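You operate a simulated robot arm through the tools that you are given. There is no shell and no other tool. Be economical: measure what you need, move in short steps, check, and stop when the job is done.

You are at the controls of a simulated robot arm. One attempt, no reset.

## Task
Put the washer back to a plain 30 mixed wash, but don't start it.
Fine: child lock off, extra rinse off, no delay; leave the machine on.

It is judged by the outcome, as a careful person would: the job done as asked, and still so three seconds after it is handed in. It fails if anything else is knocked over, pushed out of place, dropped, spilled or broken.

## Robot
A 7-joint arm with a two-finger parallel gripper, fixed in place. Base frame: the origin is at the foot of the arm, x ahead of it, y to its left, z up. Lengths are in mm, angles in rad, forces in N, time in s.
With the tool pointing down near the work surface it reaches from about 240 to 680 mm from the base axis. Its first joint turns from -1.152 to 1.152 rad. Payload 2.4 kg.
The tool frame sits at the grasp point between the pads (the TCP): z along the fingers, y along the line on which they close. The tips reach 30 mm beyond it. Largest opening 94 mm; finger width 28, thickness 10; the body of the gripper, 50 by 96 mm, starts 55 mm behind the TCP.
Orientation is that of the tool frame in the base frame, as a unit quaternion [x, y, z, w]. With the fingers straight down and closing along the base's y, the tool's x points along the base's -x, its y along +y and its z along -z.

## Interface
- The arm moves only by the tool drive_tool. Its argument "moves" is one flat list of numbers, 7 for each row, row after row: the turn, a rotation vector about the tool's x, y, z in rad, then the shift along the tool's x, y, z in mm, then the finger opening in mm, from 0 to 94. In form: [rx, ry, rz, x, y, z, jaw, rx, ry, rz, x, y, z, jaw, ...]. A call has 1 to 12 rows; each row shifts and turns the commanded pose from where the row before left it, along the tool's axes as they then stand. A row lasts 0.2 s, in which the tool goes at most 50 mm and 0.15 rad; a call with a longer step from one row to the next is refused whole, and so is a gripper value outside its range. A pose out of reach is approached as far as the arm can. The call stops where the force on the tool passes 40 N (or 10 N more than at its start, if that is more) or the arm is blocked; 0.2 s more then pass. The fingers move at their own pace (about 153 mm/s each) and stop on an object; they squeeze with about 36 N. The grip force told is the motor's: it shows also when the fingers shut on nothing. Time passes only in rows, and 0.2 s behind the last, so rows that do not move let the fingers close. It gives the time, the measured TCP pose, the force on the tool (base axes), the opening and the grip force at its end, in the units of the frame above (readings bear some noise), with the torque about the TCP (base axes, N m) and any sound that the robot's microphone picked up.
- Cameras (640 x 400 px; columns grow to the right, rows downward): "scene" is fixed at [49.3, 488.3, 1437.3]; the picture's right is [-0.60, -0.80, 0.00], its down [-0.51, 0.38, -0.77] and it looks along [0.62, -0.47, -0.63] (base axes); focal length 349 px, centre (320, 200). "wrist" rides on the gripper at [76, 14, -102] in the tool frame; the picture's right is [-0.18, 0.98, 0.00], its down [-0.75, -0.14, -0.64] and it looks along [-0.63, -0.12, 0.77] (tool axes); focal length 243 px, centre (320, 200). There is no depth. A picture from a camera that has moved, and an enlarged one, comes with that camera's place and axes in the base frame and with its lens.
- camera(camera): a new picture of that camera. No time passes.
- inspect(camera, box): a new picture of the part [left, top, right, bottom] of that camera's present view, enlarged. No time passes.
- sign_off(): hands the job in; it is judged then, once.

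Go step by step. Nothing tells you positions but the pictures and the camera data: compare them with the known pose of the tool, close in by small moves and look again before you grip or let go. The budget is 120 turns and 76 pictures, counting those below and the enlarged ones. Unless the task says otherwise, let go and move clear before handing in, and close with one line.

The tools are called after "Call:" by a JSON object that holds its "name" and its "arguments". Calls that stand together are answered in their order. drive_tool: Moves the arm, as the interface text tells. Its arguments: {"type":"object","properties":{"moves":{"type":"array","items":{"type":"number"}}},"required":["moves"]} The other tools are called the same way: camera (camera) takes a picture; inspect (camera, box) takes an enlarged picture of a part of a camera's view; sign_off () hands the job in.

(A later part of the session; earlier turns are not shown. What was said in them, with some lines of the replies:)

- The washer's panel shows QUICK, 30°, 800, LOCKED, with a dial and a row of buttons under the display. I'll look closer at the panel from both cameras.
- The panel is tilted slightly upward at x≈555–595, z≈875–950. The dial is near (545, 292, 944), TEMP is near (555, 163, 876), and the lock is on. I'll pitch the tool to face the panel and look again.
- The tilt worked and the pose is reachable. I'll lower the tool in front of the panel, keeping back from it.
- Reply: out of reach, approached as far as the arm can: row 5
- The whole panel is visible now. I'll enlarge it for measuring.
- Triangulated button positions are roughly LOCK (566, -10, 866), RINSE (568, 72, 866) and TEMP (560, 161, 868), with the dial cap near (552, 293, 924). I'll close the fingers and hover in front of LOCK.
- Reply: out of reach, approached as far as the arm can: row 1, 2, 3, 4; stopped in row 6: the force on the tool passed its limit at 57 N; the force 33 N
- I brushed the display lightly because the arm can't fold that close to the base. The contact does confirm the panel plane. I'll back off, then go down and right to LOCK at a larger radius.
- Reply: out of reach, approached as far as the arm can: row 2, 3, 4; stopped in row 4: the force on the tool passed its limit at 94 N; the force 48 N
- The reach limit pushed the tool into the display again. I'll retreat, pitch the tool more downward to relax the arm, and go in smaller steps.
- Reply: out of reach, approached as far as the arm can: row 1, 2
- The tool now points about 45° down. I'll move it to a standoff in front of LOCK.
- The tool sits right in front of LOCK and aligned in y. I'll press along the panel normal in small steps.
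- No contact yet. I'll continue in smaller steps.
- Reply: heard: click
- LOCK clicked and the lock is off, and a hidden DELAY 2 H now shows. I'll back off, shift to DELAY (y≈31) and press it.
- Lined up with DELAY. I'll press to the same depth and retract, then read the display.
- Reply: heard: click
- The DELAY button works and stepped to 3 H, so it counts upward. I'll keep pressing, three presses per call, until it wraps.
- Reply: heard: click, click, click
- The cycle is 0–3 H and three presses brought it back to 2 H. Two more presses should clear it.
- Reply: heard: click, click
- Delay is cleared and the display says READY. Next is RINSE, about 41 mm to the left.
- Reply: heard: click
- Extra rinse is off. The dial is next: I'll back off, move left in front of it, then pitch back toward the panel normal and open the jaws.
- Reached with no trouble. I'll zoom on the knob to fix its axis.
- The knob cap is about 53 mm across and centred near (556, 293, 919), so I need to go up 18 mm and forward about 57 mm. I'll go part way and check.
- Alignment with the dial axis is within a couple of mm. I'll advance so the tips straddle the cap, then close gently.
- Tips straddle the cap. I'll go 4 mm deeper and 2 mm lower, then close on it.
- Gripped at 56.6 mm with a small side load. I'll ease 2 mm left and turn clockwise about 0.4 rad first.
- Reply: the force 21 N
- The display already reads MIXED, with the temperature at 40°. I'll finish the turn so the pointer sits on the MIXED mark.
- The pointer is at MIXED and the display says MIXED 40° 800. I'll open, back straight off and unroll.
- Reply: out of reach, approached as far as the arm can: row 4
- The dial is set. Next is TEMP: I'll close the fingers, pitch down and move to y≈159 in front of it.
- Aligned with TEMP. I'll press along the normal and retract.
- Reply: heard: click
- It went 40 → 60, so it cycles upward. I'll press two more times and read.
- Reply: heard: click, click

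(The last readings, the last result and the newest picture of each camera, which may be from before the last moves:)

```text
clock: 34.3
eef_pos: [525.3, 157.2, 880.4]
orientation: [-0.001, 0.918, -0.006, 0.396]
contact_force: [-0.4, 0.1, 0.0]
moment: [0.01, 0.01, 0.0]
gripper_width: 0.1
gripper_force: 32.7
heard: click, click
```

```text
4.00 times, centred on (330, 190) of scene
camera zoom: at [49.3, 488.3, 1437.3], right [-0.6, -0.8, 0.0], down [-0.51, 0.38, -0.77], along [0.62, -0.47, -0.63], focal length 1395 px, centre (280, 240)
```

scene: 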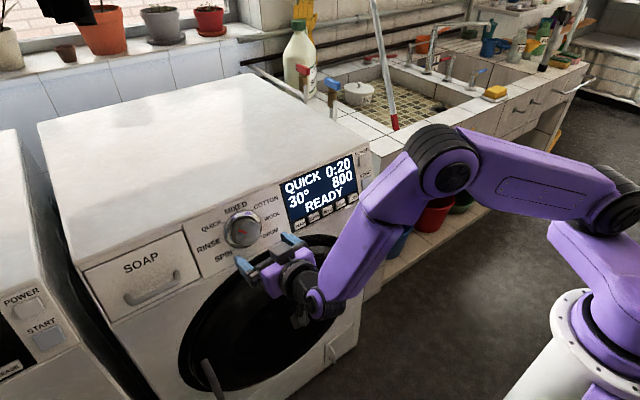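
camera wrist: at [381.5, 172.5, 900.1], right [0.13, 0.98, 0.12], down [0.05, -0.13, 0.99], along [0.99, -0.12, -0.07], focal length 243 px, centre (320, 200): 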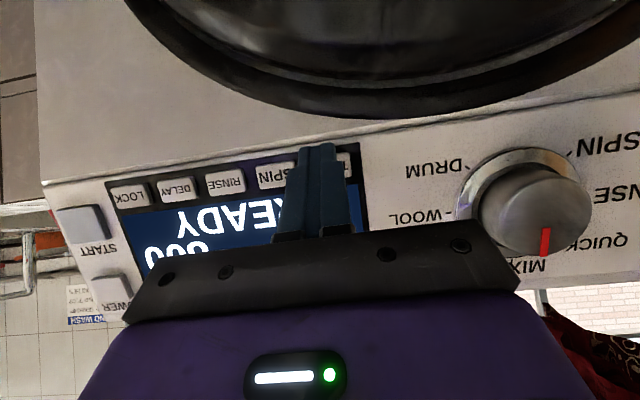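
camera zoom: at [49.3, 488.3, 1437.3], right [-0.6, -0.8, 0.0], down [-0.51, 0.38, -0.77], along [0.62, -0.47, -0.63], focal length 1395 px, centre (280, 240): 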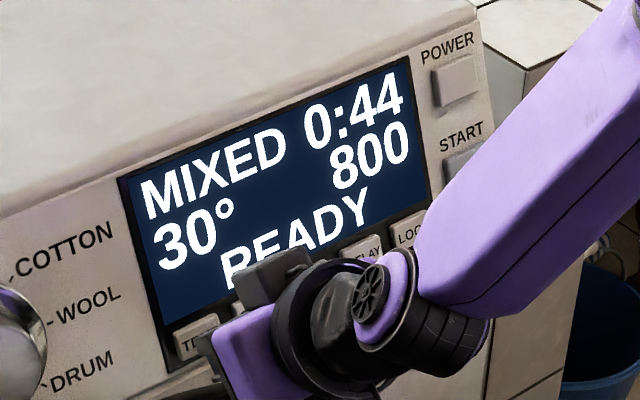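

It now shows MIXED 30°. I'll move clear and check the whole panel.

Call:
{"name": "drive_tool", "arguments": {"moves": [0, 0, 0, 0, 0, -40, 0, 0, 0, 0, -10, 20, -35, 0, 0, 0, 0, -40, 20, -10, 0, 0, 0, 0, -40, 0, -10, 0, 0, 0, 0, -40, 0, -10, 0, 0, 0, 0, 0, 0, 0, 0]}}

Call:
{"name": "inspect", "arguments": {"camera": "scene", "box": [180, 140, 400, 280]}}

Call:
{"name": "camera", "arguments": {"camera": "scene"}}

Call:
{"name": "camera", "arguments": {"camera": "wrist"}}

```text
clock: 35.7
eef_pos: [537.9, 199.1, 1044.3]
orientation: [-0.002, 0.919, -0.006, 0.395]
contact_force: [-0.7, 0.7, 0.6]
moment: [0.02, 0.01, 0.04]
gripper_width: 0.1
gripper_force: 33.2
```

```text
2.86 times, centred on (290, 210) of scene
camera zoom: at [49.3, 488.3, 1437.3], right [-0.6, -0.8, 0.0], down [-0.51, 0.38, -0.77], along [0.62, -0.47, -0.63], focal length 996 px, centre (406, 171)
```

zoom: 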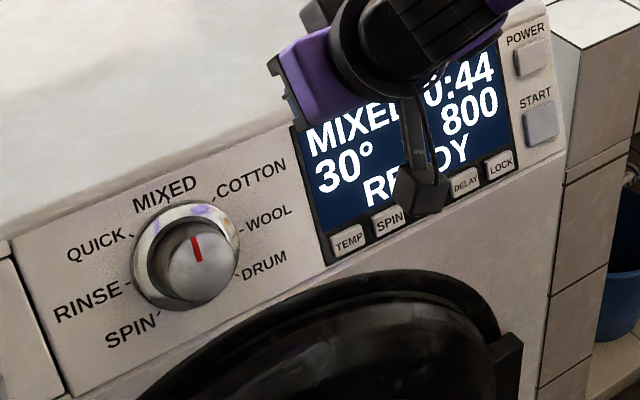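

```text
30 pictures are left
```

scene: 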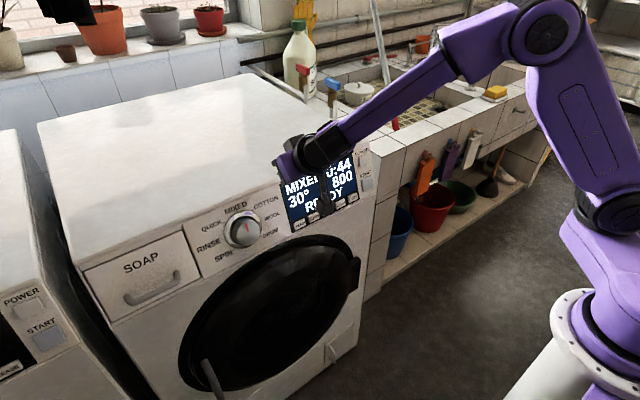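

```text
29 pictures are left
camera wrist: at [410.4, 212.4, 1059.4], right [0.13, 0.98, 0.12], down [0.05, -0.13, 0.99], along [0.99, -0.12, -0.07], focal length 243 px, centre (320, 200)
```

wrist: 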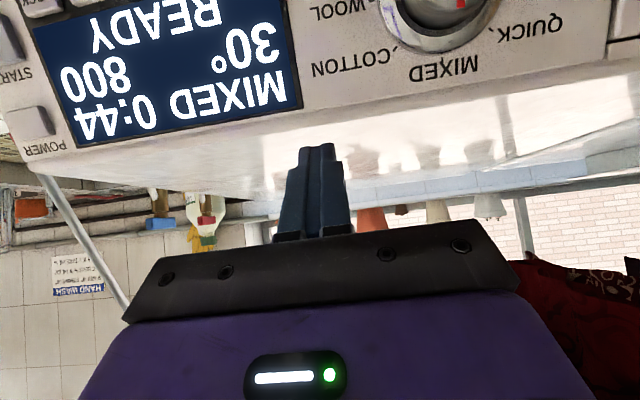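

The panel reads MIXED 0:44, 30°, 800, READY. Lock, extra rinse and delay are all off, the wash isn't started, and the arm is clear, so I'm handing in.

Call:
{"name": "sign_off", "arguments": {}}

```text
The job is handed in.
```

The washer is on and set to a plain MIXED 30° wash, with child lock, extra rinse and delay all off, and it has not been started.
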